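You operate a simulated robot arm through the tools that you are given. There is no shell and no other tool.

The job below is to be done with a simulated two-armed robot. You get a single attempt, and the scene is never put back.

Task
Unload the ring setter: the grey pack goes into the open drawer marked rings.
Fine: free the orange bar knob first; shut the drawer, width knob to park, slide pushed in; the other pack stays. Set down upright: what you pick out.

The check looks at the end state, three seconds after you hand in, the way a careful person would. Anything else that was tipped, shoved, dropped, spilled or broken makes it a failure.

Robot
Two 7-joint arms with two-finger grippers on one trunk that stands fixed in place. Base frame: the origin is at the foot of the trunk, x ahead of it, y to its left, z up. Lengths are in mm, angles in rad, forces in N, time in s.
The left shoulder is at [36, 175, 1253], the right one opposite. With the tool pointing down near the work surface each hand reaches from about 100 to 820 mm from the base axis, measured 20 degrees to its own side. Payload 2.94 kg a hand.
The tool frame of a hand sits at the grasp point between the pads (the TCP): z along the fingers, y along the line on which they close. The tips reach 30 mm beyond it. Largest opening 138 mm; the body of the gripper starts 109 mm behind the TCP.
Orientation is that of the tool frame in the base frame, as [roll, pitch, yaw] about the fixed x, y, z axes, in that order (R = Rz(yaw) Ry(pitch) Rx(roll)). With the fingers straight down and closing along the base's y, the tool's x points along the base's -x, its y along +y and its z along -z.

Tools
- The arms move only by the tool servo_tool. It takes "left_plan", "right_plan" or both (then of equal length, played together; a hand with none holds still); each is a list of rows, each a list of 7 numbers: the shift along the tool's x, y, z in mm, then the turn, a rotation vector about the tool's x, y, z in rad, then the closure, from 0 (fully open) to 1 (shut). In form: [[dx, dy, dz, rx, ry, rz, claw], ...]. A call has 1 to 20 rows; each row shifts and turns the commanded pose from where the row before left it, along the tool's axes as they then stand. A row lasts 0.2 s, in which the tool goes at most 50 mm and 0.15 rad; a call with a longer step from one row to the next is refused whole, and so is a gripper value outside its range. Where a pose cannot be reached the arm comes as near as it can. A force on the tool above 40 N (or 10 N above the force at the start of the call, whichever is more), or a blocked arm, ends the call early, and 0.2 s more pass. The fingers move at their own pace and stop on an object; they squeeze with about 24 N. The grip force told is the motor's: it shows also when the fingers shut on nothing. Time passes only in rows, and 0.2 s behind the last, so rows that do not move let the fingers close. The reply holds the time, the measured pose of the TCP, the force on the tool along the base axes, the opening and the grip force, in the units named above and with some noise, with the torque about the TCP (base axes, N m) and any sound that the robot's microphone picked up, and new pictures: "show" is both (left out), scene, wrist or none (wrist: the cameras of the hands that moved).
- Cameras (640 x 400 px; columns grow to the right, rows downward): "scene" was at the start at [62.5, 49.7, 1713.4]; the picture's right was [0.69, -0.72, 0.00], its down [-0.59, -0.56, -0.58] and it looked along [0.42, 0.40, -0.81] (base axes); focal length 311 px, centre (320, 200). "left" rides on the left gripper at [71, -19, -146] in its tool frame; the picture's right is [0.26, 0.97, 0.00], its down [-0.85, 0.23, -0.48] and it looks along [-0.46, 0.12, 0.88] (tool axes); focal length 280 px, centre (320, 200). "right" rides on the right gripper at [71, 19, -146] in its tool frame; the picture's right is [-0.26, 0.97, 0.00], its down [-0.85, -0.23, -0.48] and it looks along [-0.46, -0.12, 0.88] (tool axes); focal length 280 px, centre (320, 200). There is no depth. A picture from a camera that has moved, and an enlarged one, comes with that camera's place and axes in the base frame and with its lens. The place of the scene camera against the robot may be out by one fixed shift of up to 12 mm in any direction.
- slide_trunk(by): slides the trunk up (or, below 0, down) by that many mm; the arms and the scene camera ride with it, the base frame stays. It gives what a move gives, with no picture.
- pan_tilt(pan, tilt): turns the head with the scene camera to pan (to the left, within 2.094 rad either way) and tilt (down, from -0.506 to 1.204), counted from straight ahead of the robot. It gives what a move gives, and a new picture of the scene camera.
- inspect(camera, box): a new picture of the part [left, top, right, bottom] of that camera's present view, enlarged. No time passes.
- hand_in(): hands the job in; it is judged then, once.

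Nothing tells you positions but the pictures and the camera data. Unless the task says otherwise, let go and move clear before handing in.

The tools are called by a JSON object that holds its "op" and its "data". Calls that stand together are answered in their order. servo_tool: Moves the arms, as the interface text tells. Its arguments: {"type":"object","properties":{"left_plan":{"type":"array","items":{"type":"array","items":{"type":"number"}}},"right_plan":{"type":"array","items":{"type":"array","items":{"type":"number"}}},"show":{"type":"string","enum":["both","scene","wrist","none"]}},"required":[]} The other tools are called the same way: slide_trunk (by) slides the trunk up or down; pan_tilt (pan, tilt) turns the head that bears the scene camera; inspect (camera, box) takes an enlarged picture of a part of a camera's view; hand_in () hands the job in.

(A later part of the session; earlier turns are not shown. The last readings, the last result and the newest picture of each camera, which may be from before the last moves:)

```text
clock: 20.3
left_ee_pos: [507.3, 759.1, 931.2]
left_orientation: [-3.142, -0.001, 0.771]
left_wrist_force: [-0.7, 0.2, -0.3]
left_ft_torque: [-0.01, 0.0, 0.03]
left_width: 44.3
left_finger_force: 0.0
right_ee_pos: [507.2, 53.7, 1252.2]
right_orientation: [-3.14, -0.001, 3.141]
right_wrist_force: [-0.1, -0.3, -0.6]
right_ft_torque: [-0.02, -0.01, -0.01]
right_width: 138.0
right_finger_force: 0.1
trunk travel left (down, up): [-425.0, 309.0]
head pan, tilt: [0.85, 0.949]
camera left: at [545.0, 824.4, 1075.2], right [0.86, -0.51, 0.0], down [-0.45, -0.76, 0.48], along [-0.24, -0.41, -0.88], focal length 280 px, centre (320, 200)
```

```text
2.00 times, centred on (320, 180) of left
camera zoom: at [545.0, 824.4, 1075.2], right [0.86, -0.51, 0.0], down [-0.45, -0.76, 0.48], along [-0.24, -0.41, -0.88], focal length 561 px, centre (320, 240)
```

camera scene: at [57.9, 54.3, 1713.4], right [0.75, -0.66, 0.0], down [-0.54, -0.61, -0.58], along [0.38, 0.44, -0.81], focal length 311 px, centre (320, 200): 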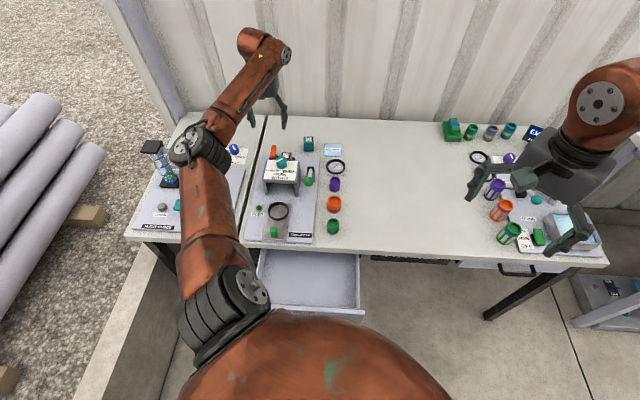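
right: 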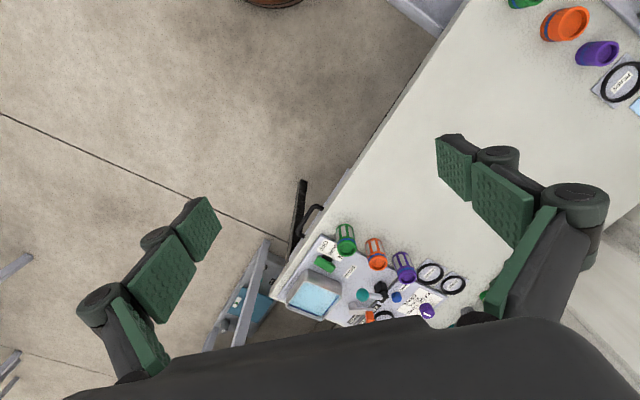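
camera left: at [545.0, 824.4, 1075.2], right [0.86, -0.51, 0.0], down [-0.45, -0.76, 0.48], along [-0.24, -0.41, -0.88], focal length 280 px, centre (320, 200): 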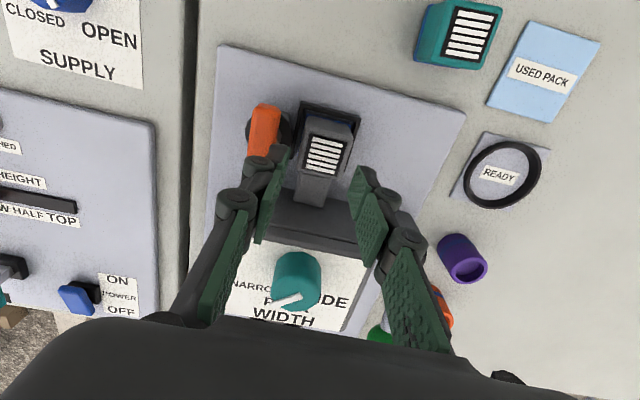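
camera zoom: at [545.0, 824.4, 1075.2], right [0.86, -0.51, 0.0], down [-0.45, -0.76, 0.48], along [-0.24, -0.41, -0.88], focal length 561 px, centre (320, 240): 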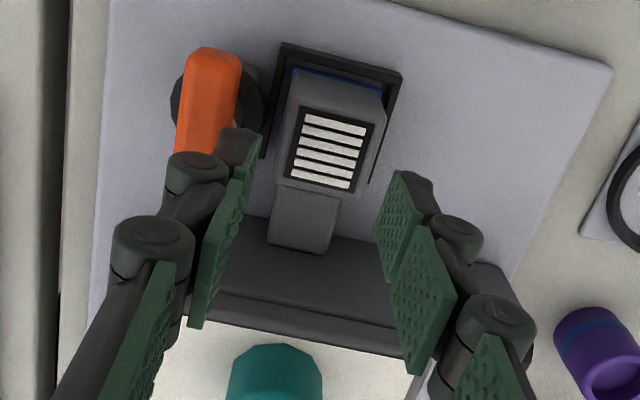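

{"op": "servo_tool", "data": {"left_plan": [[0, 0, 12, 0, 0, 0, 0.68], [0, 0, 12, 0, 0, 0, 0.68], [0, 0, 10, 0, 0, 0, 0.68], [0, 0, 6, 0, 0, 0, 0.68], [0, 0, 5, 0, 0, 0, 0.68], [0, 0, 5, 0, 0, 0, 0.68]], "show": "wrist"}}

{"op": "inspect", "data": {"camera": "left", "box": [220, 80, 420, 280]}}

```text
clock: 21.7
left_ee_pos: [510.0, 758.0, 888.8]
left_orientation: [3.141, -0.013, 0.772]
left_wrist_force: [6.5, -1.0, 40.3]
left_ft_torque: [-0.23, -0.07, -0.02]
left_width: 47.8
left_finger_force: 9.7
right_ee_pos: [505.6, 49.5, 1253.6]
right_orientation: [3.138, 0.0, -3.141]
right_wrist_force: [0.3, 1.1, 0.3]
right_ft_torque: [0.02, -0.01, -0.01]
right_width: 137.8
right_finger_force: 0.0
trunk travel left (down, up): [-425.0, 309.0]
head pan, tilt: [0.85, 0.949]
camera left: at [545.4, 821.2, 1034.9], right [0.86, -0.51, 0.0], down [-0.45, -0.76, 0.47], along [-0.23, -0.4, -0.88], focal length 280 px, centre (320, 200)
```

left: 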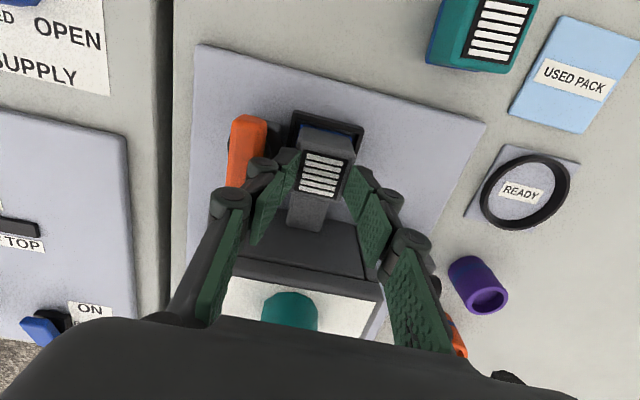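

```text
2.00 times, centred on (320, 180) of left
camera zoom: at [545.4, 821.2, 1034.9], right [0.86, -0.51, 0.0], down [-0.45, -0.76, 0.47], along [-0.23, -0.4, -0.88], focal length 561 px, centre (320, 240)
```

zoom: 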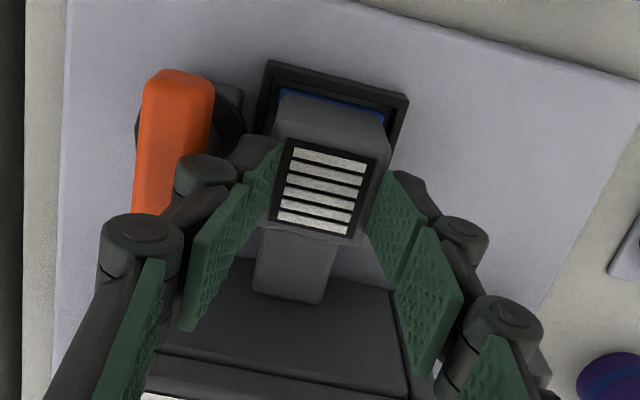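

The fingertips met the pack's rounded shoulders at z ≈ 859, so its body is wider than the top face suggested. I'll back up, open more and measure again.

{"op": "servo_tool", "data": {"left_plan": [[0, 0, -15, 0, 0, 0, 0.68], [0, 0, -20, 0, 0, 0, 0.5], [0, 0, -20, 0, 0, 0, 0.3], [0, 0, 0, 0, 0, 0, 0.2]], "show": "wrist"}}

{"op": "inspect", "data": {"camera": "left", "box": [260, 80, 380, 220]}}

{"op": "inspect", "data": {"camera": "left", "box": [400, 0, 520, 120]}}

```text
clock: 22.7
left_ee_pos: [506.6, 759.2, 935.4]
left_orientation: [3.141, 0.001, 0.771]
left_wrist_force: [0.0, 0.1, -0.3]
left_ft_torque: [-0.02, 0.02, 0.01]
left_width: 110.0
left_finger_force: 0.1
right_ee_pos: [507.6, 53.4, 1251.3]
right_orientation: [3.141, -0.001, -3.141]
right_wrist_force: [0.0, 0.7, 0.7]
right_ft_torque: [-0.01, 0.03, -0.01]
right_width: 137.8
right_finger_force: 0.2
trunk travel left (down, up): [-425.0, 309.0]
head pan, tilt: [0.85, 0.949]
camera left: at [544.4, 824.3, 1080.2], right [0.86, -0.51, 0.0], down [-0.45, -0.76, 0.48], along [-0.24, -0.41, -0.88], focal length 280 px, centre (320, 200)
```

left: 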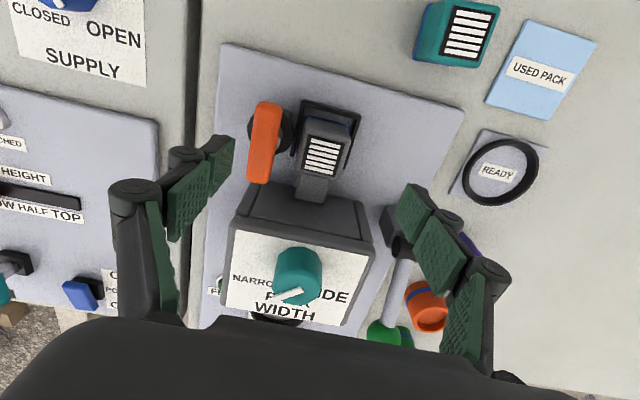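

```text
2.86 times, centred on (320, 150) of left
camera zoom: at [544.4, 824.3, 1080.2], right [0.86, -0.51, 0.0], down [-0.45, -0.76, 0.48], along [-0.24, -0.41, -0.88], focal length 801 px, centre (320, 343)
```

zoom: 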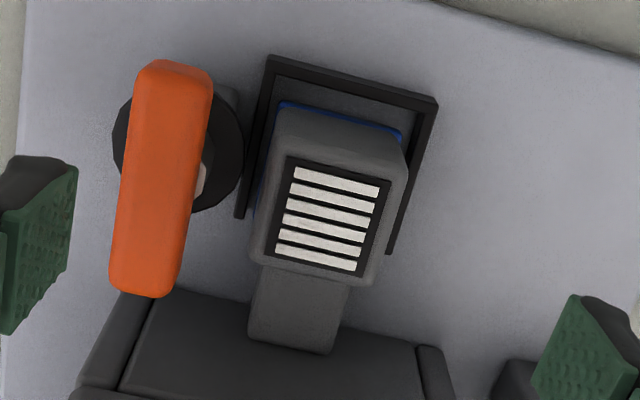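

```text
3.33 times, centred on (460, 60) of left
camera zoom: at [544.4, 824.3, 1080.2], right [0.86, -0.51, 0.0], down [-0.45, -0.76, 0.48], along [-0.24, -0.41, -0.88], focal length 935 px, centre (-147, 667)
```

zoom: 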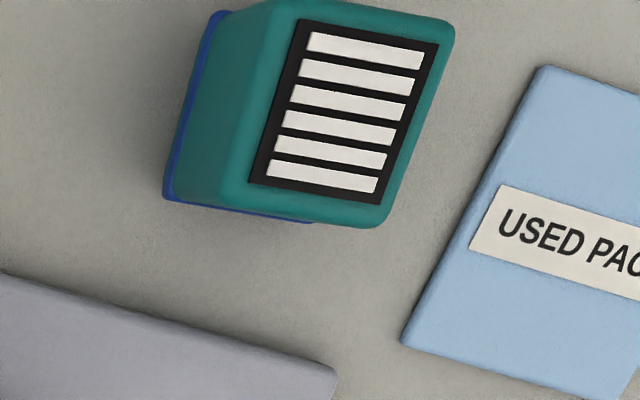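

{"op": "servo_tool", "data": {"left_plan": [[0, 3.5, 10, 0, 0, 0, 0.4], [0, 0, 10, 0, 0, 0, 0.609], [0, 0, 10, 0, 0, 0, 0.609], [0, 0, 5, 0, 0, 0, 0.609], [0, 0, 5, 0, 0, 0, 0.609], [0, 0, 4, 0, 0, 0, 0.609]], "show": "wrist"}}

{"op": "inspect", "data": {"camera": "left", "box": [220, 80, 420, 280]}}

```text
clock: 23.6
left_ee_pos: [507.6, 762.6, 916.4]
left_orientation: [-3.131, -0.016, 0.776]
left_wrist_force: [-10.7, 0.0, 23.1]
left_ft_torque: [0.35, 1.07, 0.29]
left_width: 61.0
left_finger_force: 5.6
right_ee_pos: [505.0, 51.0, 1252.1]
right_orientation: [3.14, 0.0, -3.141]
right_wrist_force: [0.2, 0.3, -0.2]
right_ft_torque: [0.0, 0.04, -0.03]
right_width: 138.1
right_finger_force: 0.0
trunk travel left (down, up): [-425.0, 309.0]
head pan, tilt: [0.85, 0.949]
stopped in row 4 (left hand): the force on the tool passed its limit at 45 N (the readings are from after the stop); the commanded pose is now the measured one
camera left: at [544.8, 825.4, 1062.7], right [0.86, -0.5, -0.01], down [-0.45, -0.77, 0.46], along [-0.24, -0.39, -0.89], focal length 280 px, centre (320, 200)
```

left: 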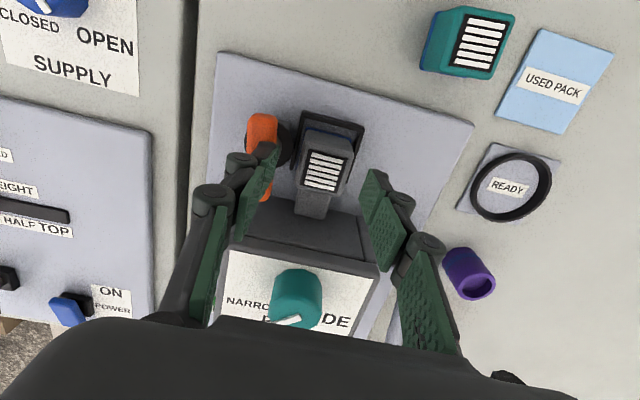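

```text
2.00 times, centred on (320, 180) of left
camera zoom: at [544.8, 825.4, 1062.7], right [0.86, -0.5, -0.01], down [-0.45, -0.77, 0.46], along [-0.24, -0.39, -0.89], focal length 561 px, centre (320, 240)
```

zoom: 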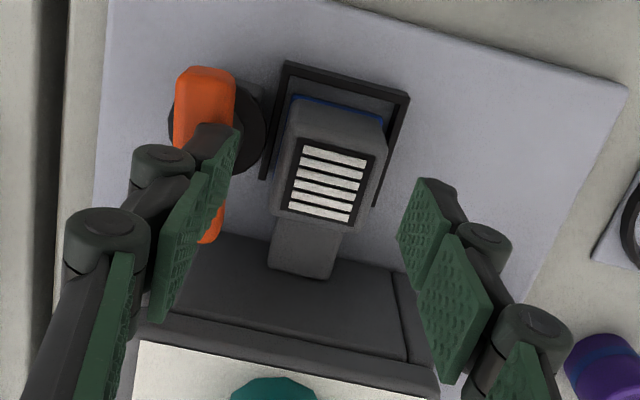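

I lowered before the fingers had finished closing, and the left one rested on top of the bar. I'll back up, level the hand, let the fingers reach their width, and check that the bar hasn't moved.

{"op": "servo_tool", "data": {"left_plan": [[0, 0, -15, 0, 0, 0, 0.609], [0, 0, -5, -0.0106, -0.016, 0.005, 0.609], [0, 0, 0, 0, 0, 0, 0.609], [0, 0, 0, 0, 0, 0, 0.609]], "show": "wrist"}}

{"op": "inspect", "data": {"camera": "left", "box": [220, 80, 420, 280]}}

```text
clock: 24.6
left_ee_pos: [509.4, 762.1, 930.4]
left_orientation: [3.136, 0.004, 0.77]
left_wrist_force: [0.8, 0.0, 0.1]
left_ft_torque: [-0.01, -0.03, 0.02]
left_width: 53.9
left_finger_force: 0.1
right_ee_pos: [507.9, 53.2, 1251.1]
right_orientation: [-3.141, -0.001, 3.14]
right_wrist_force: [0.3, 0.7, 0.0]
right_ft_torque: [-0.01, -0.02, 0.02]
right_width: 137.9
right_finger_force: 0.1
trunk travel left (down, up): [-425.0, 309.0]
head pan, tilt: [0.85, 0.949]
camera left: at [547.0, 827.9, 1074.7], right [0.86, -0.51, 0.0], down [-0.45, -0.75, 0.48], along [-0.24, -0.42, -0.88], focal length 280 px, centre (320, 200)
```

left: 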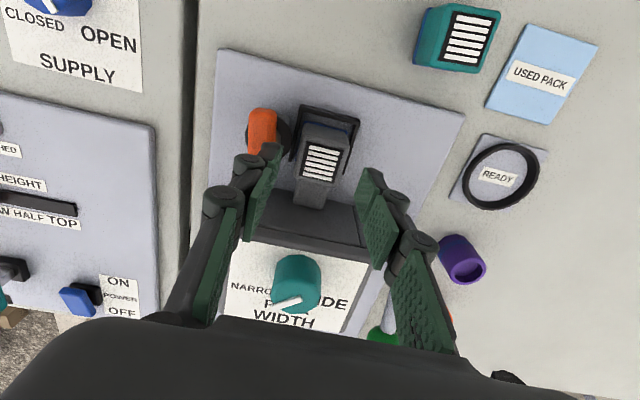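

```text
2.00 times, centred on (320, 180) of left
camera zoom: at [547.0, 827.9, 1074.7], right [0.86, -0.51, 0.0], down [-0.45, -0.75, 0.48], along [-0.24, -0.42, -0.88], focal length 561 px, centre (320, 240)
```

zoom: 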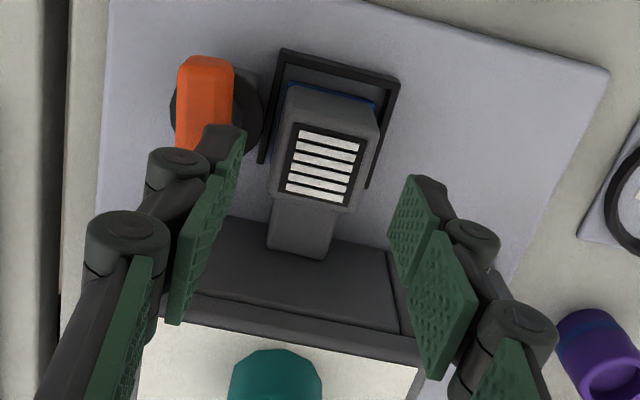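

{"op": "servo_tool", "data": {"left_plan": [[-2, 4, 0, 0.0056, 0.004, 0, 0.609], [0, 0, 10, 0, 0, 0, 0.609], [0, 0, 10, 0, 0, 0, 0.609], [0, 0, 5, 0, 0, 0, 0.609], [0, 0, 5, 0, 0, 0, 0.609], [0, 0, 4, 0, 0, 0, 0.609]], "show": "wrist"}}

{"op": "inspect", "data": {"camera": "left", "box": [220, 80, 420, 280]}}

```text
clock: 26.0
left_ee_pos: [513.1, 756.5, 893.7]
left_orientation: [3.14, 0.003, 0.767]
left_wrist_force: [2.4, -0.8, 0.1]
left_ft_torque: [0.0, -0.04, -0.02]
left_width: 55.1
left_finger_force: 0.0
right_ee_pos: [508.7, 51.3, 1249.5]
right_orientation: [-3.141, -0.003, 3.14]
right_wrist_force: [-0.1, -0.6, -0.1]
right_ft_torque: [0.01, 0.02, 0.01]
right_width: 138.0
right_finger_force: 0.0
trunk travel left (down, up): [-425.0, 309.0]
head pan, tilt: [0.85, 0.949]
camera left: at [551.2, 821.0, 1038.9], right [0.86, -0.51, 0.0], down [-0.45, -0.75, 0.48], along [-0.25, -0.41, -0.88], focal length 280 px, centre (320, 200)
```

left: 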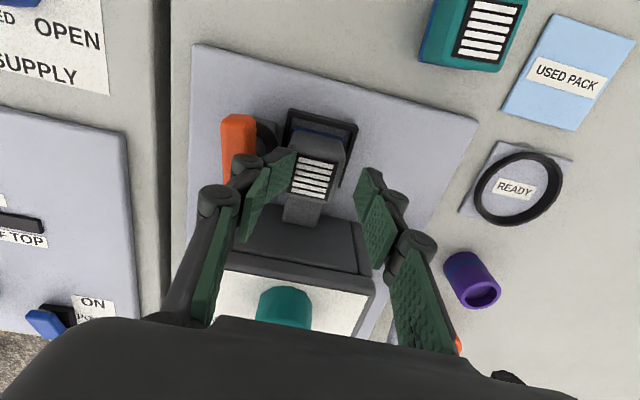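

```text
2.00 times, centred on (320, 180) of left
camera zoom: at [551.2, 821.0, 1038.9], right [0.86, -0.51, 0.0], down [-0.45, -0.75, 0.48], along [-0.25, -0.41, -0.88], focal length 561 px, centre (320, 240)
```

zoom: 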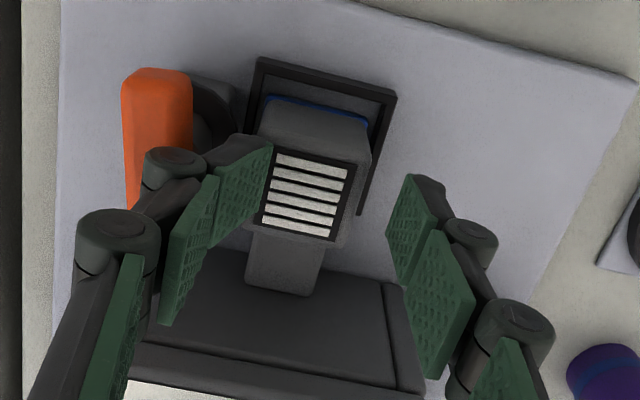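

{"op": "inspect", "data": {"camera": "left", "box": [215, 100, 315, 200]}}

{"op": "inspect", "data": {"camera": "left", "box": [330, 140, 430, 240]}}

{"op": "inspect", "data": {"camera": "scene", "box": [235, 110, 315, 180]}}

```text
4.00 times, centred on (265, 150) of left
camera zoom: at [551.2, 821.0, 1038.9], right [0.86, -0.51, 0.0], down [-0.45, -0.75, 0.48], along [-0.25, -0.41, -0.88], focal length 1122 px, centre (540, 400)
```

zoom: 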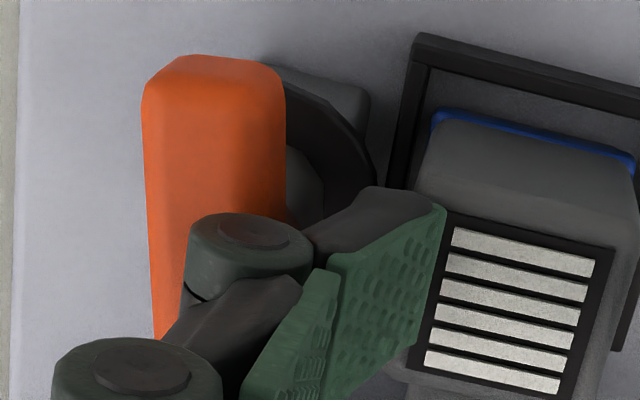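

```text
4.00 times, centred on (380, 190) of left
camera zoom: at [551.2, 821.0, 1038.9], right [0.86, -0.51, 0.0], down [-0.45, -0.75, 0.48], along [-0.25, -0.41, -0.88], focal length 1122 px, centre (80, 240)
```

zoom: 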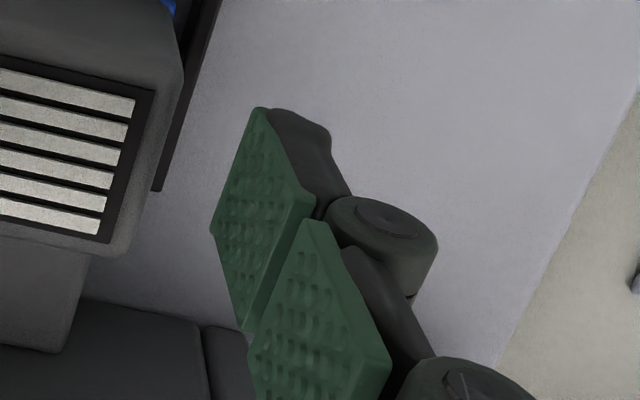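

```text
5.71 times, centred on (275, 145) of scene
camera zoom: at [59.2, 54.0, 1713.0], right [0.75, -0.66, 0.0], down [-0.54, -0.61, -0.58], along [0.38, 0.44, -0.81], focal length 1777 px, centre (577, 514)
```

zoom: 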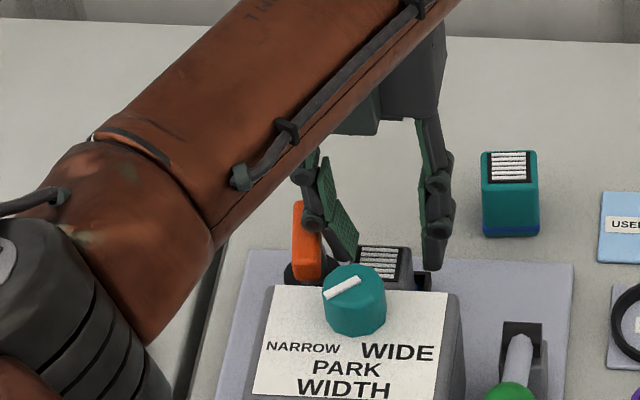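

The scene camera shows the left finger's knuckle catching the bar and bending the tip inward, so gripping from the sides won't work. The block in front of the pack is lower (z ≈ 835), so I'll grip front to back instead: raise, turn the hand a quarter turn, and come down again.

{"op": "servo_tool", "data": {"left_plan": [[0, 0, -15, 0, 0, 0, 0.609], [0, 0, -20, 0, 0, 0, 0.609], [0, 0, -20, 0, 0, 0, 0.609], [0, 0, -20, 0, 0, 0, 0.609]], "show": "none"}}

{"op": "servo_tool", "data": {"left_plan": [[0, 0, 0, 0, 0, -0.14, 0.609], [0, 0, 0, 0, 0, -0.14, 0.609], [0, 0, 0, 0, 0, -0.14, 0.609], [0, 0, 0, 0, 0, -0.14, 0.609], [0, 0, 0, 0, 0, -0.14, 0.609], [0, 0, 0, 0, 0, -0.14, 0.609], [0, 0, 0, 0, 0, -0.14, 0.609], [0, 0, 0, 0, 0, -0.14, 0.609], [0, 0, 0, 0, 0, -0.14, 0.609], [0, 0, 0, 0, 0, -0.14, 0.609], [0, 0, 0, 0, 0, -0.14, 0.609], [0, 0, 0, 0, 0, -0.03, 0.609]], "show": "both"}}

{"op": "inspect", "data": {"camera": "left", "box": [240, 100, 400, 260]}}

```text
clock: 27.0
left_ee_pos: [512.0, 758.0, 970.0]
left_orientation: [-3.14, -0.001, 0.769]
left_wrist_force: [0.5, 0.0, 0.5]
left_ft_torque: [-0.02, -0.03, 0.02]
left_width: 53.8
left_finger_force: 0.1
right_ee_pos: [507.7, 52.9, 1250.7]
right_orientation: [3.141, -0.002, 3.141]
right_wrist_force: [-0.2, -0.5, -0.4]
right_ft_torque: [-0.02, 0.0, -0.02]
right_width: 137.9
right_finger_force: 0.2
trunk travel left (down, up): [-425.0, 309.0]
head pan, tilt: [0.85, 0.949]
```

```text
clock: 29.6
left_ee_pos: [509.4, 757.6, 971.4]
left_orientation: [-3.139, -0.001, 2.342]
left_wrist_force: [-0.1, 0.3, -0.6]
left_ft_torque: [-0.01, 0.01, -0.03]
left_width: 53.8
left_finger_force: 0.0
right_ee_pos: [508.0, 53.2, 1250.5]
right_orientation: [-3.141, -0.002, -3.141]
right_wrist_force: [-0.5, 0.2, 0.8]
right_ft_torque: [-0.02, -0.02, -0.03]
right_width: 138.0
right_finger_force: 0.0
trunk travel left (down, up): [-425.0, 309.0]
head pan, tilt: [0.85, 0.949]
camera scene: at [58.1, 54.7, 1713.4], right [0.75, -0.66, 0.0], down [-0.54, -0.61, -0.58], along [0.38, 0.44, -0.81], focal length 311 px, centre (320, 200)
camera left: at [448.0, 796.4, 1116.8], right [0.51, 0.86, 0.0], down [0.76, -0.45, 0.47], along [0.41, -0.24, -0.88], focal length 280 px, centre (320, 200)
```

scene: 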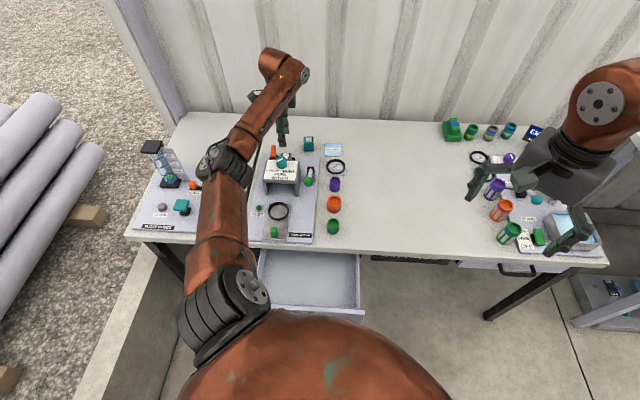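
left: 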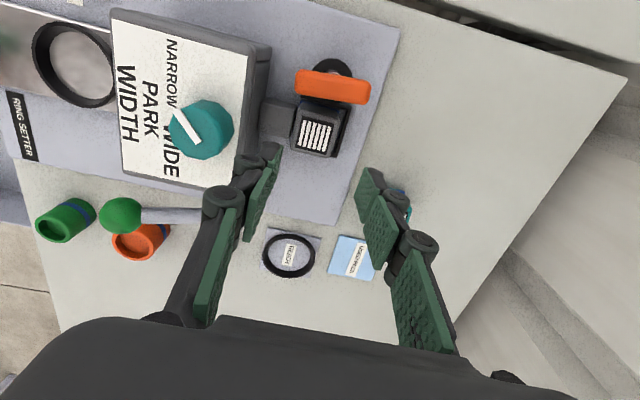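

```text
2.50 times, centred on (320, 180) of left
camera zoom: at [448.0, 796.4, 1116.8], right [0.51, 0.86, 0.0], down [0.76, -0.45, 0.47], along [0.41, -0.24, -0.88], focal length 701 px, centre (320, 250)
```

zoom: 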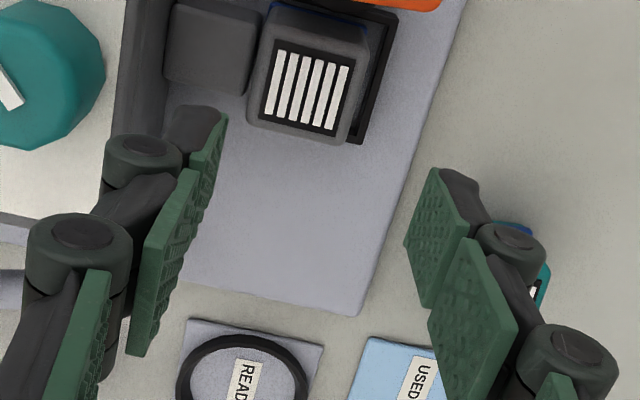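

{"op": "servo_tool", "data": {"left_plan": [[2, 1, 20, 0, 0, 0, 0.609], [0, 0, 20, 0, 0, 0, 0.609], [0, 0, 20, 0, 0, 0, 0.609], [0, 0, 10, 0, 0, 0, 0.609], [0, 0, 10, 0, 0, 0, 0.609]], "show": "both"}}

{"op": "inspect", "data": {"camera": "left", "box": [220, 80, 420, 280]}}

{"op": "inspect", "data": {"camera": "scene", "box": [235, 110, 315, 180]}}

```text
clock: 30.8
left_ee_pos: [510.5, 760.1, 890.9]
left_orientation: [3.141, -0.002, 2.34]
left_wrist_force: [0.3, 0.1, -0.4]
left_ft_torque: [-0.03, -0.03, -0.02]
left_width: 53.7
left_finger_force: 0.1
right_ee_pos: [508.3, 53.4, 1250.4]
right_orientation: [-3.14, -0.002, -3.141]
right_wrist_force: [0.5, -1.1, -0.5]
right_ft_torque: [0.0, 0.01, -0.02]
right_width: 138.0
right_finger_force: 0.1
trunk travel left (down, up): [-425.0, 309.0]
head pan, tilt: [0.85, 0.949]
camera scene: at [58.2, 54.8, 1713.4], right [0.75, -0.66, 0.0], down [-0.54, -0.61, -0.58], along [0.38, 0.44, -0.81], focal length 311 px, centre (320, 200)
camera left: at [447.8, 798.7, 1036.7], right [0.51, 0.86, 0.0], down [0.76, -0.45, 0.47], along [0.41, -0.24, -0.88], focal length 280 px, centre (320, 200)
```

scene: 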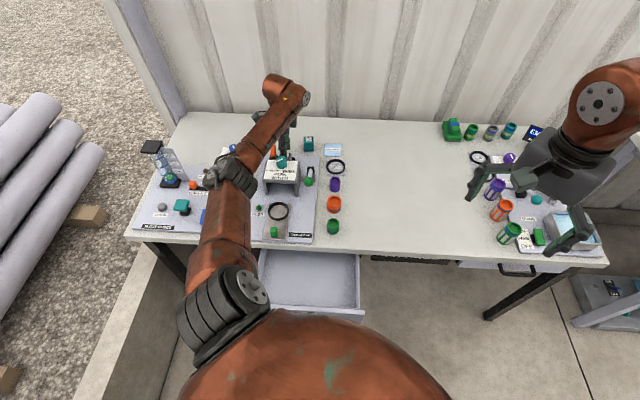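
left: 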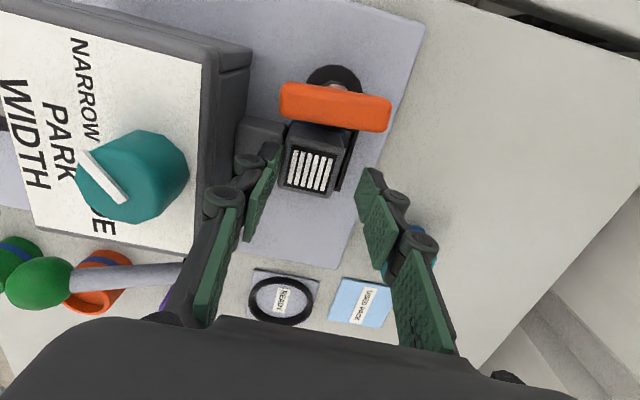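

```text
2.00 times, centred on (320, 180) of left
camera zoom: at [447.8, 798.7, 1036.7], right [0.51, 0.86, 0.0], down [0.76, -0.45, 0.47], along [0.41, -0.24, -0.88], focal length 561 px, centre (320, 240)
```

zoom: 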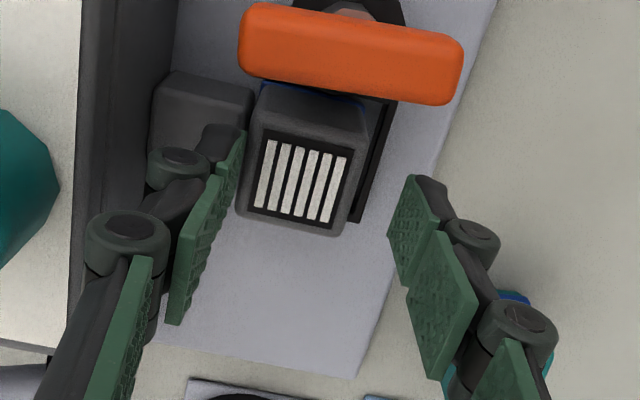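

```text
5.71 times, centred on (275, 145) of scene
camera zoom: at [58.2, 54.8, 1713.4], right [0.75, -0.66, 0.0], down [-0.54, -0.61, -0.58], along [0.38, 0.44, -0.81], focal length 1777 px, centre (577, 514)
```

zoom: 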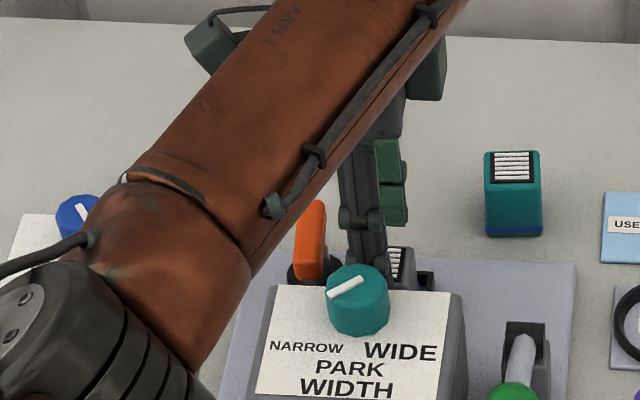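

{"op": "servo_tool", "data": {"left_plan": [[0, 0, 6, 0, 0, 0, 0.609], [0, 0, 6, 0, 0, 0, 0.609], [0, 0, 5, 0, 0, 0, 0.609]], "show": "none"}}

{"op": "servo_tool", "data": {"left_plan": [[0, -1, 0, 0, 0, 0, 0.9], [0, 0, 0, 0, 0, 0, 0.9], [0, 0, 0, 0, 0, 0, 0.95], [0, 0, 0, 0, 0, 0, 0.95]], "show": "wrist"}}

{"op": "inspect", "data": {"camera": "left", "box": [220, 80, 420, 280]}}

```text
clock: 31.6
left_ee_pos: [509.9, 759.8, 873.8]
left_orientation: [-3.14, -0.001, 2.339]
left_wrist_force: [-0.1, -0.3, 0.6]
left_ft_torque: [0.02, 0.0, -0.01]
left_width: 53.9
left_finger_force: 0.1
right_ee_pos: [507.5, 53.3, 1251.3]
right_orientation: [3.141, -0.002, 3.141]
right_wrist_force: [0.1, 0.3, 1.0]
right_ft_torque: [0.01, -0.01, -0.02]
right_width: 138.0
right_finger_force: 0.1
trunk travel left (down, up): [-425.0, 309.0]
head pan, tilt: [0.85, 0.949]
```

```text
clock: 32.6
left_ee_pos: [509.9, 759.0, 873.4]
left_orientation: [-3.139, -0.001, 2.338]
left_wrist_force: [-0.2, 0.0, -0.5]
left_ft_torque: [0.0, -0.01, -0.01]
left_width: 39.0
left_finger_force: 24.5
right_ee_pos: [508.1, 53.0, 1251.0]
right_orientation: [3.14, -0.002, -3.141]
right_wrist_force: [0.4, 0.2, -0.3]
right_ft_torque: [0.03, 0.02, -0.01]
right_width: 138.0
right_finger_force: 0.2
trunk travel left (down, up): [-425.0, 309.0]
head pan, tilt: [0.85, 0.949]
camera left: at [446.9, 798.6, 1019.7], right [0.51, 0.86, 0.0], down [0.76, -0.45, 0.47], along [0.41, -0.24, -0.88], focal length 280 px, centre (320, 200)
```

left: 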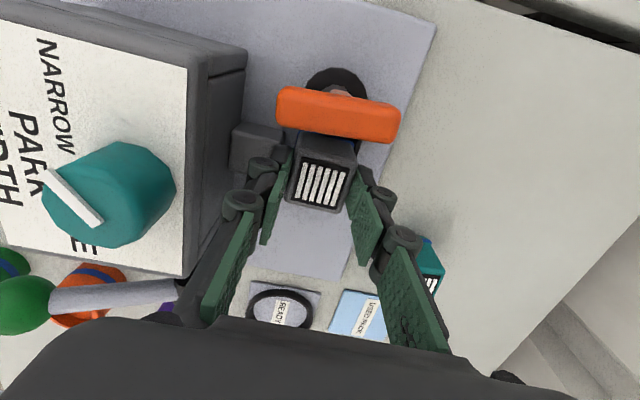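

```text
2.00 times, centred on (320, 180) of left
camera zoom: at [446.9, 798.6, 1019.7], right [0.51, 0.86, 0.0], down [0.76, -0.45, 0.47], along [0.41, -0.24, -0.88], focal length 561 px, centre (320, 240)
```

zoom: 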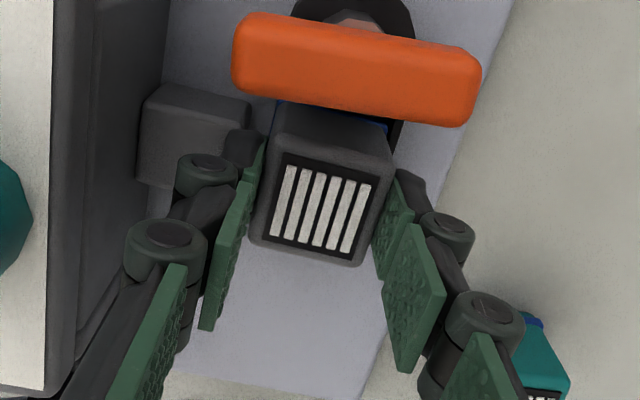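

The pack is gripped at 39 mm wide. Now I'll lift it straight up.

{"op": "servo_tool", "data": {"left_plan": [[0, 0, -5, 0, 0, 0, 1], [0, 0, -8, 0, 0, 0, 1], [0, 0, -12, 0, 0, 0, 1], [0, 0, -15, 0, 0, 0, 1], [0, 0, -20, 0, 0, 0, 1], [0, 0, -20, 0, 0, 0, 1], [0, 0, -25, 0, 0, 0, 1], [0, 0, -25, 0, 0, 0, 1]], "show": "both"}}

{"op": "inspect", "data": {"camera": "left", "box": [220, 80, 420, 280]}}

{"op": "inspect", "data": {"camera": "scene", "box": [235, 110, 315, 180]}}

```text
clock: 34.4
left_ee_pos: [510.2, 757.6, 1006.2]
left_orientation: [3.141, -0.001, 2.338]
left_wrist_force: [0.2, 0.4, 0.1]
left_ft_torque: [0.0, -0.01, 0.01]
left_width: 38.8
left_finger_force: 24.1
right_ee_pos: [507.8, 52.1, 1251.8]
right_orientation: [-3.141, 0.0, -3.141]
right_wrist_force: [0.4, 0.0, 0.2]
right_ft_torque: [-0.04, -0.01, -0.03]
right_width: 138.1
right_finger_force: 0.0
trunk travel left (down, up): [-425.0, 309.0]
head pan, tilt: [0.85, 0.949]
camera scene: at [58.0, 54.1, 1713.4], right [0.75, -0.66, 0.0], down [-0.54, -0.61, -0.58], along [0.38, 0.44, -0.81], focal length 311 px, centre (320, 200)
camera left: at [448.2, 797.3, 1150.7], right [0.51, 0.86, 0.0], down [0.76, -0.45, 0.47], along [0.41, -0.24, -0.88], focal length 280 px, centre (320, 200)
```

scene: 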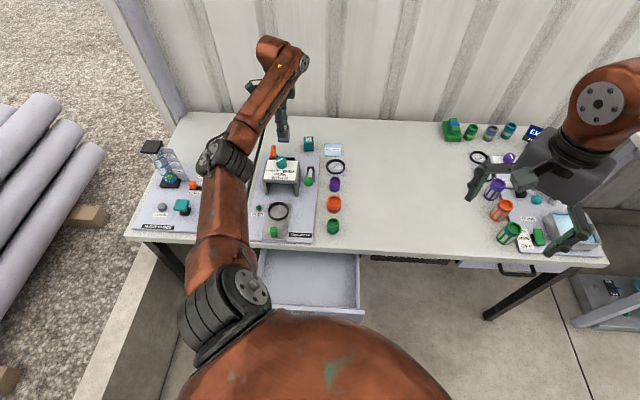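
left: 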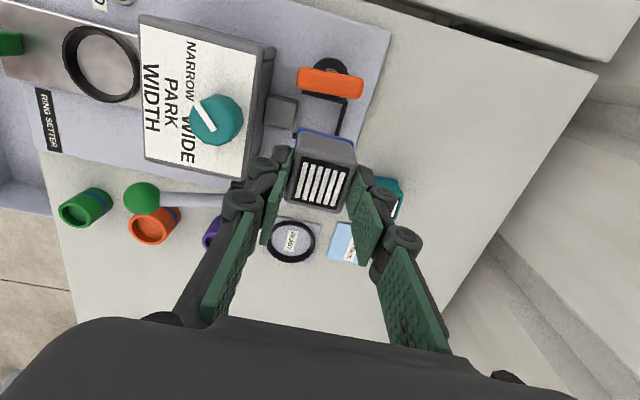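

```text
2.00 times, centred on (320, 180) of left
camera zoom: at [448.2, 797.3, 1150.7], right [0.51, 0.86, 0.0], down [0.76, -0.45, 0.47], along [0.41, -0.24, -0.88], focal length 561 px, centre (320, 240)
```

zoom: 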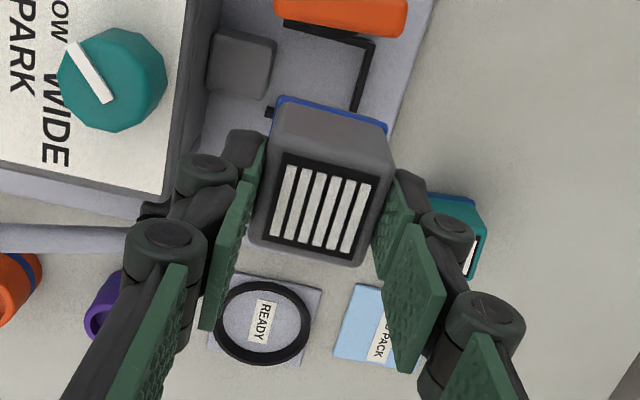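

```text
5.71 times, centred on (275, 145) of scene
camera zoom: at [58.0, 54.1, 1713.4], right [0.75, -0.66, 0.0], down [-0.54, -0.61, -0.58], along [0.38, 0.44, -0.81], focal length 1777 px, centre (577, 514)
```

zoom: 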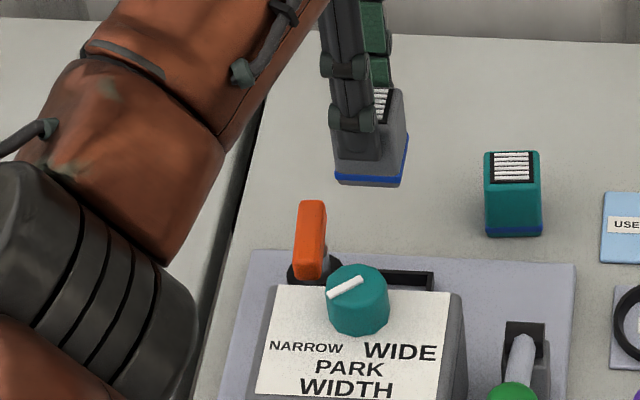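

The pack is out, upright, with its blue base at the bottom. I'll carry it over the bridge to above the open drawer, then square the hand to the drawer.

{"op": "servo_tool", "data": {"left_plan": [[0, 0, -25, 0, 0, 0, 1], [-5, -18, -5, 0, 0, 0, 1], [-10.5, -37.7, 0, 0, 0, 0, 1], [-10.5, -37.7, 0, 0, 0, 0, 1], [-10.5, -37.7, 0, 0, 0, 0, 1], [-10.5, -37.7, 0, 0, 0, 0, 1], [-10.5, -37.7, 0, 0, 0, 0, 1], [-10.5, -37.7, 0, 0, 0, 0, 1], [-10.5, -37.7, 0, 0, 0, 0, 1], [-10.5, -37.7, 0, 0, 0, 0, 1], [-10.5, -37.7, 0, 0, 0, 0, 1], [-10.5, -37.7, 0, 0, 0, 0, 1], [-10.5, -37.7, 0, 0, 0, 0, 1]], "show": "none"}}

{"op": "servo_tool", "data": {"left_plan": [[0, 0, 0, 0, 0, -0.14, 1], [0, 0, 0, 0, 0, -0.14, 1], [0, 0, 0, 0, 0, -0.14, 1], [0, 0, 0, 0, 0, -0.14, 1], [0, 0, 0, 0, 0, -0.14, 1], [0, 0, 0, 0, 0, -0.14, 1], [0, 0, 0, 0, 0, -0.14, 1], [0, 0, 0, 0, 0, -0.14, 1], [0, 0, 0, 0, 0, -0.14, 1], [0, 0, 0, 0, 0, -0.14, 1], [0, 0, 0, 0, 0, -0.14, 1], [0, 0, 0, 0, 0, -0.03, 1]], "show": "both"}}

```text
clock: 37.2
left_ee_pos: [322.1, 440.9, 1032.0]
left_orientation: [-3.141, -0.002, 2.338]
left_wrist_force: [0.5, -0.1, 0.1]
left_ft_torque: [0.03, -0.02, -0.01]
left_width: 39.1
left_finger_force: 24.2
left hand out of reach, approached as far as the arm can: row 12, 13
right_ee_pos: [507.3, 53.2, 1251.4]
right_orientation: [-3.142, -0.003, -3.141]
right_wrist_force: [0.1, -0.7, 0.9]
right_ft_torque: [0.02, -0.02, 0.0]
right_width: 138.0
right_finger_force: 0.1
trunk travel left (down, up): [-425.0, 309.0]
head pan, tilt: [0.85, 0.949]
```

```text
clock: 39.8
left_ee_pos: [321.8, 440.2, 1033.3]
left_orientation: [3.141, 0.001, -2.372]
left_wrist_force: [-0.1, -0.7, -1.1]
left_ft_torque: [0.02, 0.0, 0.0]
left_width: 39.1
left_finger_force: 24.7
right_ee_pos: [508.0, 52.8, 1251.1]
right_orientation: [3.141, -0.002, 3.141]
right_wrist_force: [-0.5, 0.6, -0.3]
right_ft_torque: [0.0, 0.03, -0.01]
right_width: 138.0
right_finger_force: 0.1
trunk travel left (down, up): [-425.0, 309.0]
head pan, tilt: [0.85, 0.949]
camera scene: at [57.8, 54.3, 1713.4], right [0.75, -0.66, 0.0], down [-0.54, -0.61, -0.58], along [0.38, 0.44, -0.81], focal length 311 px, centre (320, 200)
camera left: at [285.6, 378.7, 1178.5], right [-0.86, 0.51, 0.0], down [0.45, 0.76, 0.48], along [0.24, 0.41, -0.88], focal length 280 px, centre (320, 200)
```

scene: 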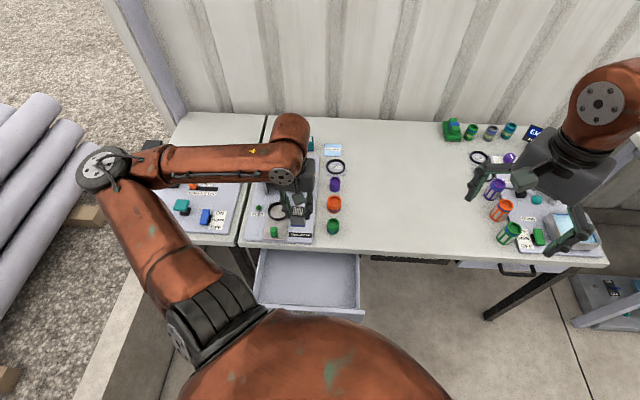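
left: 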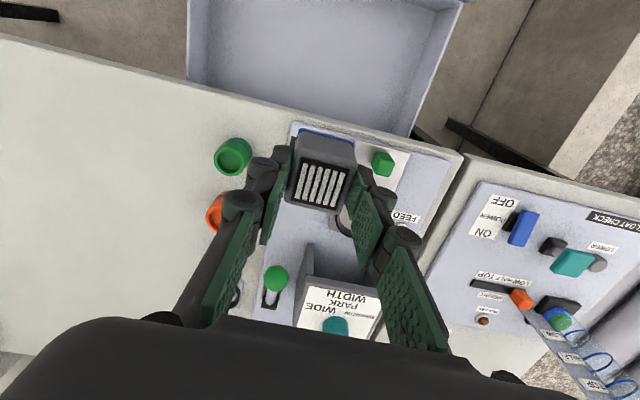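

{"op": "servo_tool", "data": {"left_plan": [[28, 0, 0, 0, 0, 0, 1], [28, 0, 0, 0, 0, 0, 1], [24, 0, 0, 0, 0, 0, 1]], "show": "both"}}

{"op": "inspect", "data": {"camera": "left", "box": [170, 0, 490, 200]}}

{"op": "inspect", "data": {"camera": "scene", "box": [230, 200, 390, 330]}}

```text
clock: 40.6
left_ee_pos: [315.7, 432.2, 1033.7]
left_orientation: [3.139, 0.0, -2.374]
left_wrist_force: [0.3, -0.5, -0.1]
left_ft_torque: [0.02, -0.02, 0.0]
left_width: 39.3
left_finger_force: 23.9
left hand out of reach, approached as far as the arm can: row 1, 2, 3
right_ee_pos: [506.5, 52.0, 1251.4]
right_orientation: [3.141, 0.0, 3.141]
right_wrist_force: [0.5, -0.9, 0.2]
right_ft_torque: [0.02, -0.04, 0.01]
right_width: 137.9
right_finger_force: 0.1
trunk travel left (down, up): [-425.0, 309.0]
head pan, tilt: [0.85, 0.949]
camera scene: at [57.2, 52.5, 1713.5], right [0.75, -0.66, 0.0], down [-0.54, -0.61, -0.58], along [0.38, 0.44, -0.81], focal length 311 px, centre (320, 200)
camera left: at [278.8, 371.1, 1179.4], right [-0.86, 0.51, 0.0], down [0.45, 0.75, 0.48], along [0.24, 0.41, -0.88], focal length 280 px, centre (320, 200)
```

scene: 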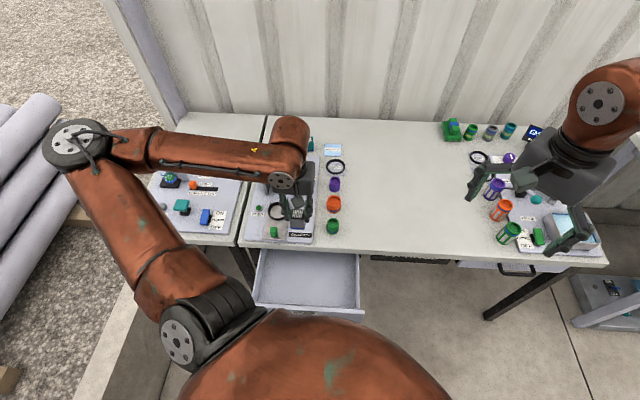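
left: 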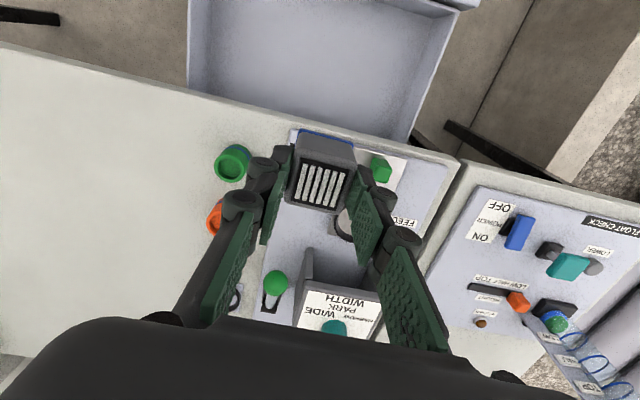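

```text
2.00 times, centred on (330, 100) of left
camera zoom: at [278.8, 371.1, 1179.4], right [-0.86, 0.51, 0.0], down [0.45, 0.75, 0.48], along [0.24, 0.41, -0.88], focal length 561 px, centre (300, 400)
```

zoom: 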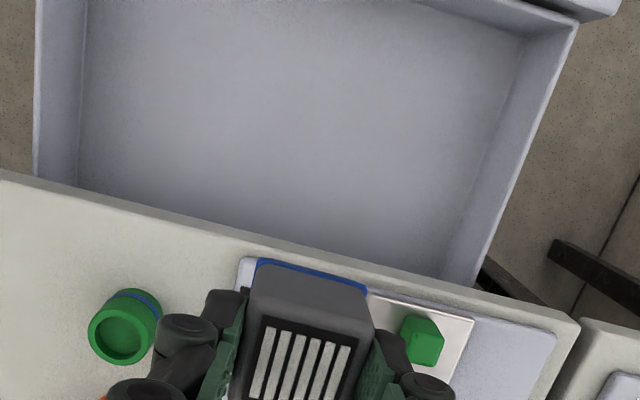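

```text
3.08 times, centred on (310, 265) of scene
camera zoom: at [57.2, 52.5, 1713.5], right [0.75, -0.66, 0.0], down [-0.54, -0.61, -0.58], along [0.38, 0.44, -0.81], focal length 957 px, centre (351, 0)
```

zoom: 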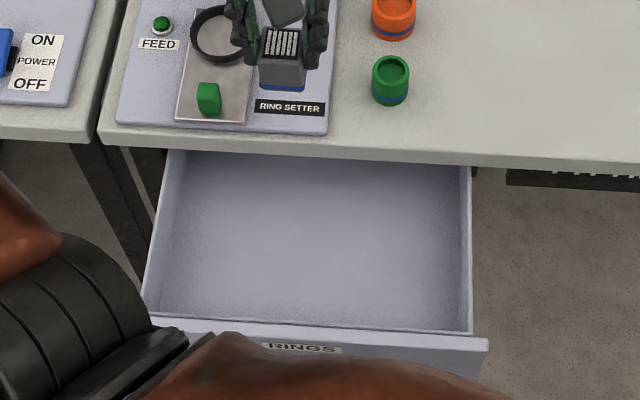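

The drawer front does read RINGS. At this height the left arm is too folded to come nearer, so I'll raise the trunk for room and then lower the hand over the drawer.

{"op": "slide_trunk", "data": {"by": 200}}

{"op": "servo_tool", "data": {"left_plan": [[25, 0, 30, 0, 0, 0, 1], [22, 0, 40, 0, 0, 0, 1], [20, 0, 40, 0, 0, 0, 1], [0, 0, 45, 0, 0, 0, 1], [0, 0, 45, 0, 0, 0, 1]], "show": "both"}}

```text
clock: 42.8
left_ee_pos: [315.4, 435.2, 1233.2]
left_orientation: [3.141, -0.001, -2.373]
left_wrist_force: [0.9, -0.7, -0.2]
left_ft_torque: [0.05, 0.01, 0.01]
left_width: 38.7
left_finger_force: 24.0
right_ee_pos: [508.5, 53.3, 1451.2]
right_orientation: [3.141, -0.001, 3.141]
right_wrist_force: [0.2, 1.2, 0.2]
right_ft_torque: [0.02, 0.0, -0.03]
right_width: 138.0
right_finger_force: 0.0
trunk travel left (down, up): [-625.0, 109.0]
head pan, tilt: [0.85, 0.949]
```

```text
clock: 44.0
left_ee_pos: [295.0, 408.5, 1033.1]
left_orientation: [3.138, -0.002, -2.374]
left_wrist_force: [-0.3, -0.1, -0.7]
left_ft_torque: [0.04, 0.06, 0.0]
left_width: 39.2
left_finger_force: 24.5
left hand out of reach, approached as far as the arm can: row 1, 2, 3
right_ee_pos: [510.5, 51.9, 1450.1]
right_orientation: [3.141, -0.003, 3.141]
right_wrist_force: [1.0, -0.7, -0.6]
right_ft_torque: [0.04, 0.06, 0.0]
right_width: 138.1
right_finger_force: 0.0
trunk travel left (down, up): [-625.0, 109.0]
head pan, tilt: [0.85, 0.949]
camera scene: at [28.9, 52.6, 1913.1], right [0.75, -0.66, 0.0], down [-0.54, -0.61, -0.58], along [0.38, 0.44, -0.81], focal length 311 px, centre (320, 200)
camera left: at [257.8, 345.6, 1179.6], right [-0.86, 0.51, 0.0], down [0.45, 0.75, 0.47], along [0.24, 0.41, -0.88], focal length 280 px, centre (320, 200)
```

scene: 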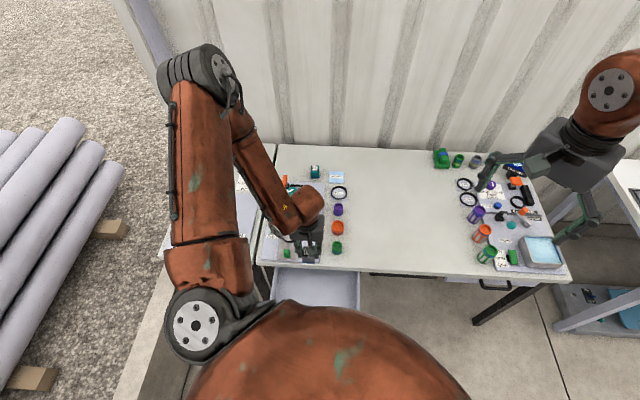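
left: 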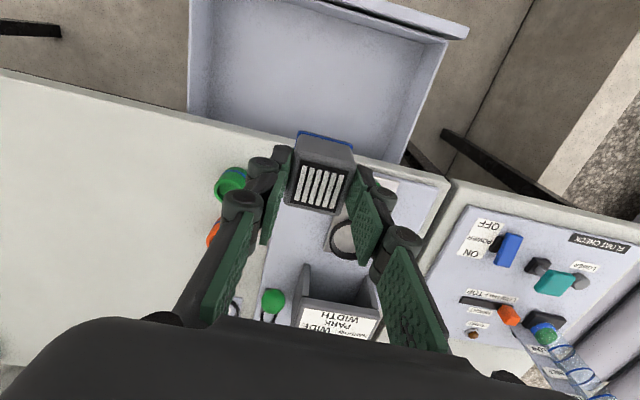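

{"op": "servo_tool", "data": {"left_plan": [[12, 0, 15, 0, 0, 0, 1], [12, 0, 15, 0, 0, 0, 1], [12, 0, 15, 0, 0, 0, 1]], "show": "wrist"}}

{"op": "inspect", "data": {"camera": "left", "box": [170, 0, 490, 200]}}

```text
clock: 44.8
left_ee_pos: [260.9, 395.8, 1019.6]
left_orientation: [3.142, -0.002, -2.374]
left_wrist_force: [-0.7, -0.4, -0.5]
left_ft_torque: [-0.02, -0.02, 0.04]
left_width: 39.2
left_finger_force: 24.0
left hand out of reach, approached as far as the arm can: row 2, 3
right_ee_pos: [505.4, 54.8, 1452.2]
right_orientation: [-3.138, 0.002, -3.141]
right_wrist_force: [0.9, 0.9, 0.8]
right_ft_torque: [-0.01, -0.05, 0.04]
right_width: 138.1
right_finger_force: 0.0
trunk travel left (down, up): [-625.0, 109.0]
head pan, tilt: [0.85, 0.949]
camera left: at [223.5, 334.6, 1165.3], right [-0.86, 0.51, 0.0], down [0.45, 0.76, 0.47], along [0.24, 0.41, -0.88], focal length 280 px, centre (320, 200)
```

left: 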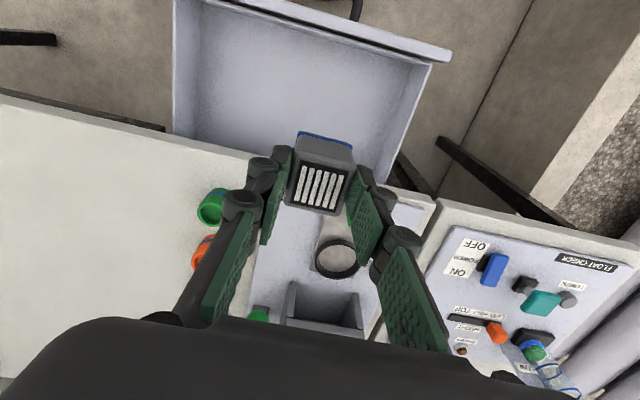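

```text
2.00 times, centred on (330, 100) of left
camera zoom: at [223.5, 334.6, 1165.3], right [-0.86, 0.51, 0.0], down [0.45, 0.76, 0.47], along [0.24, 0.41, -0.88], focal length 561 px, centre (300, 400)
```

zoom: 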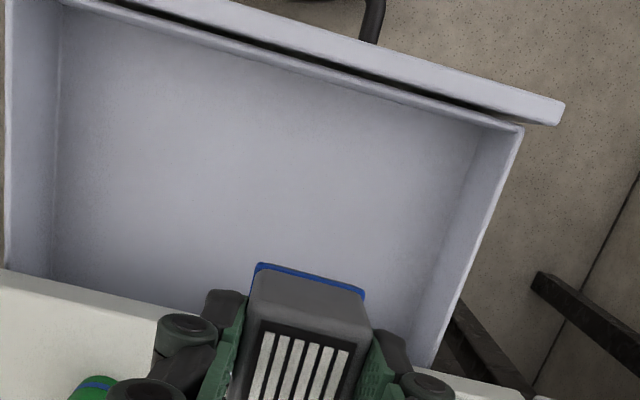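

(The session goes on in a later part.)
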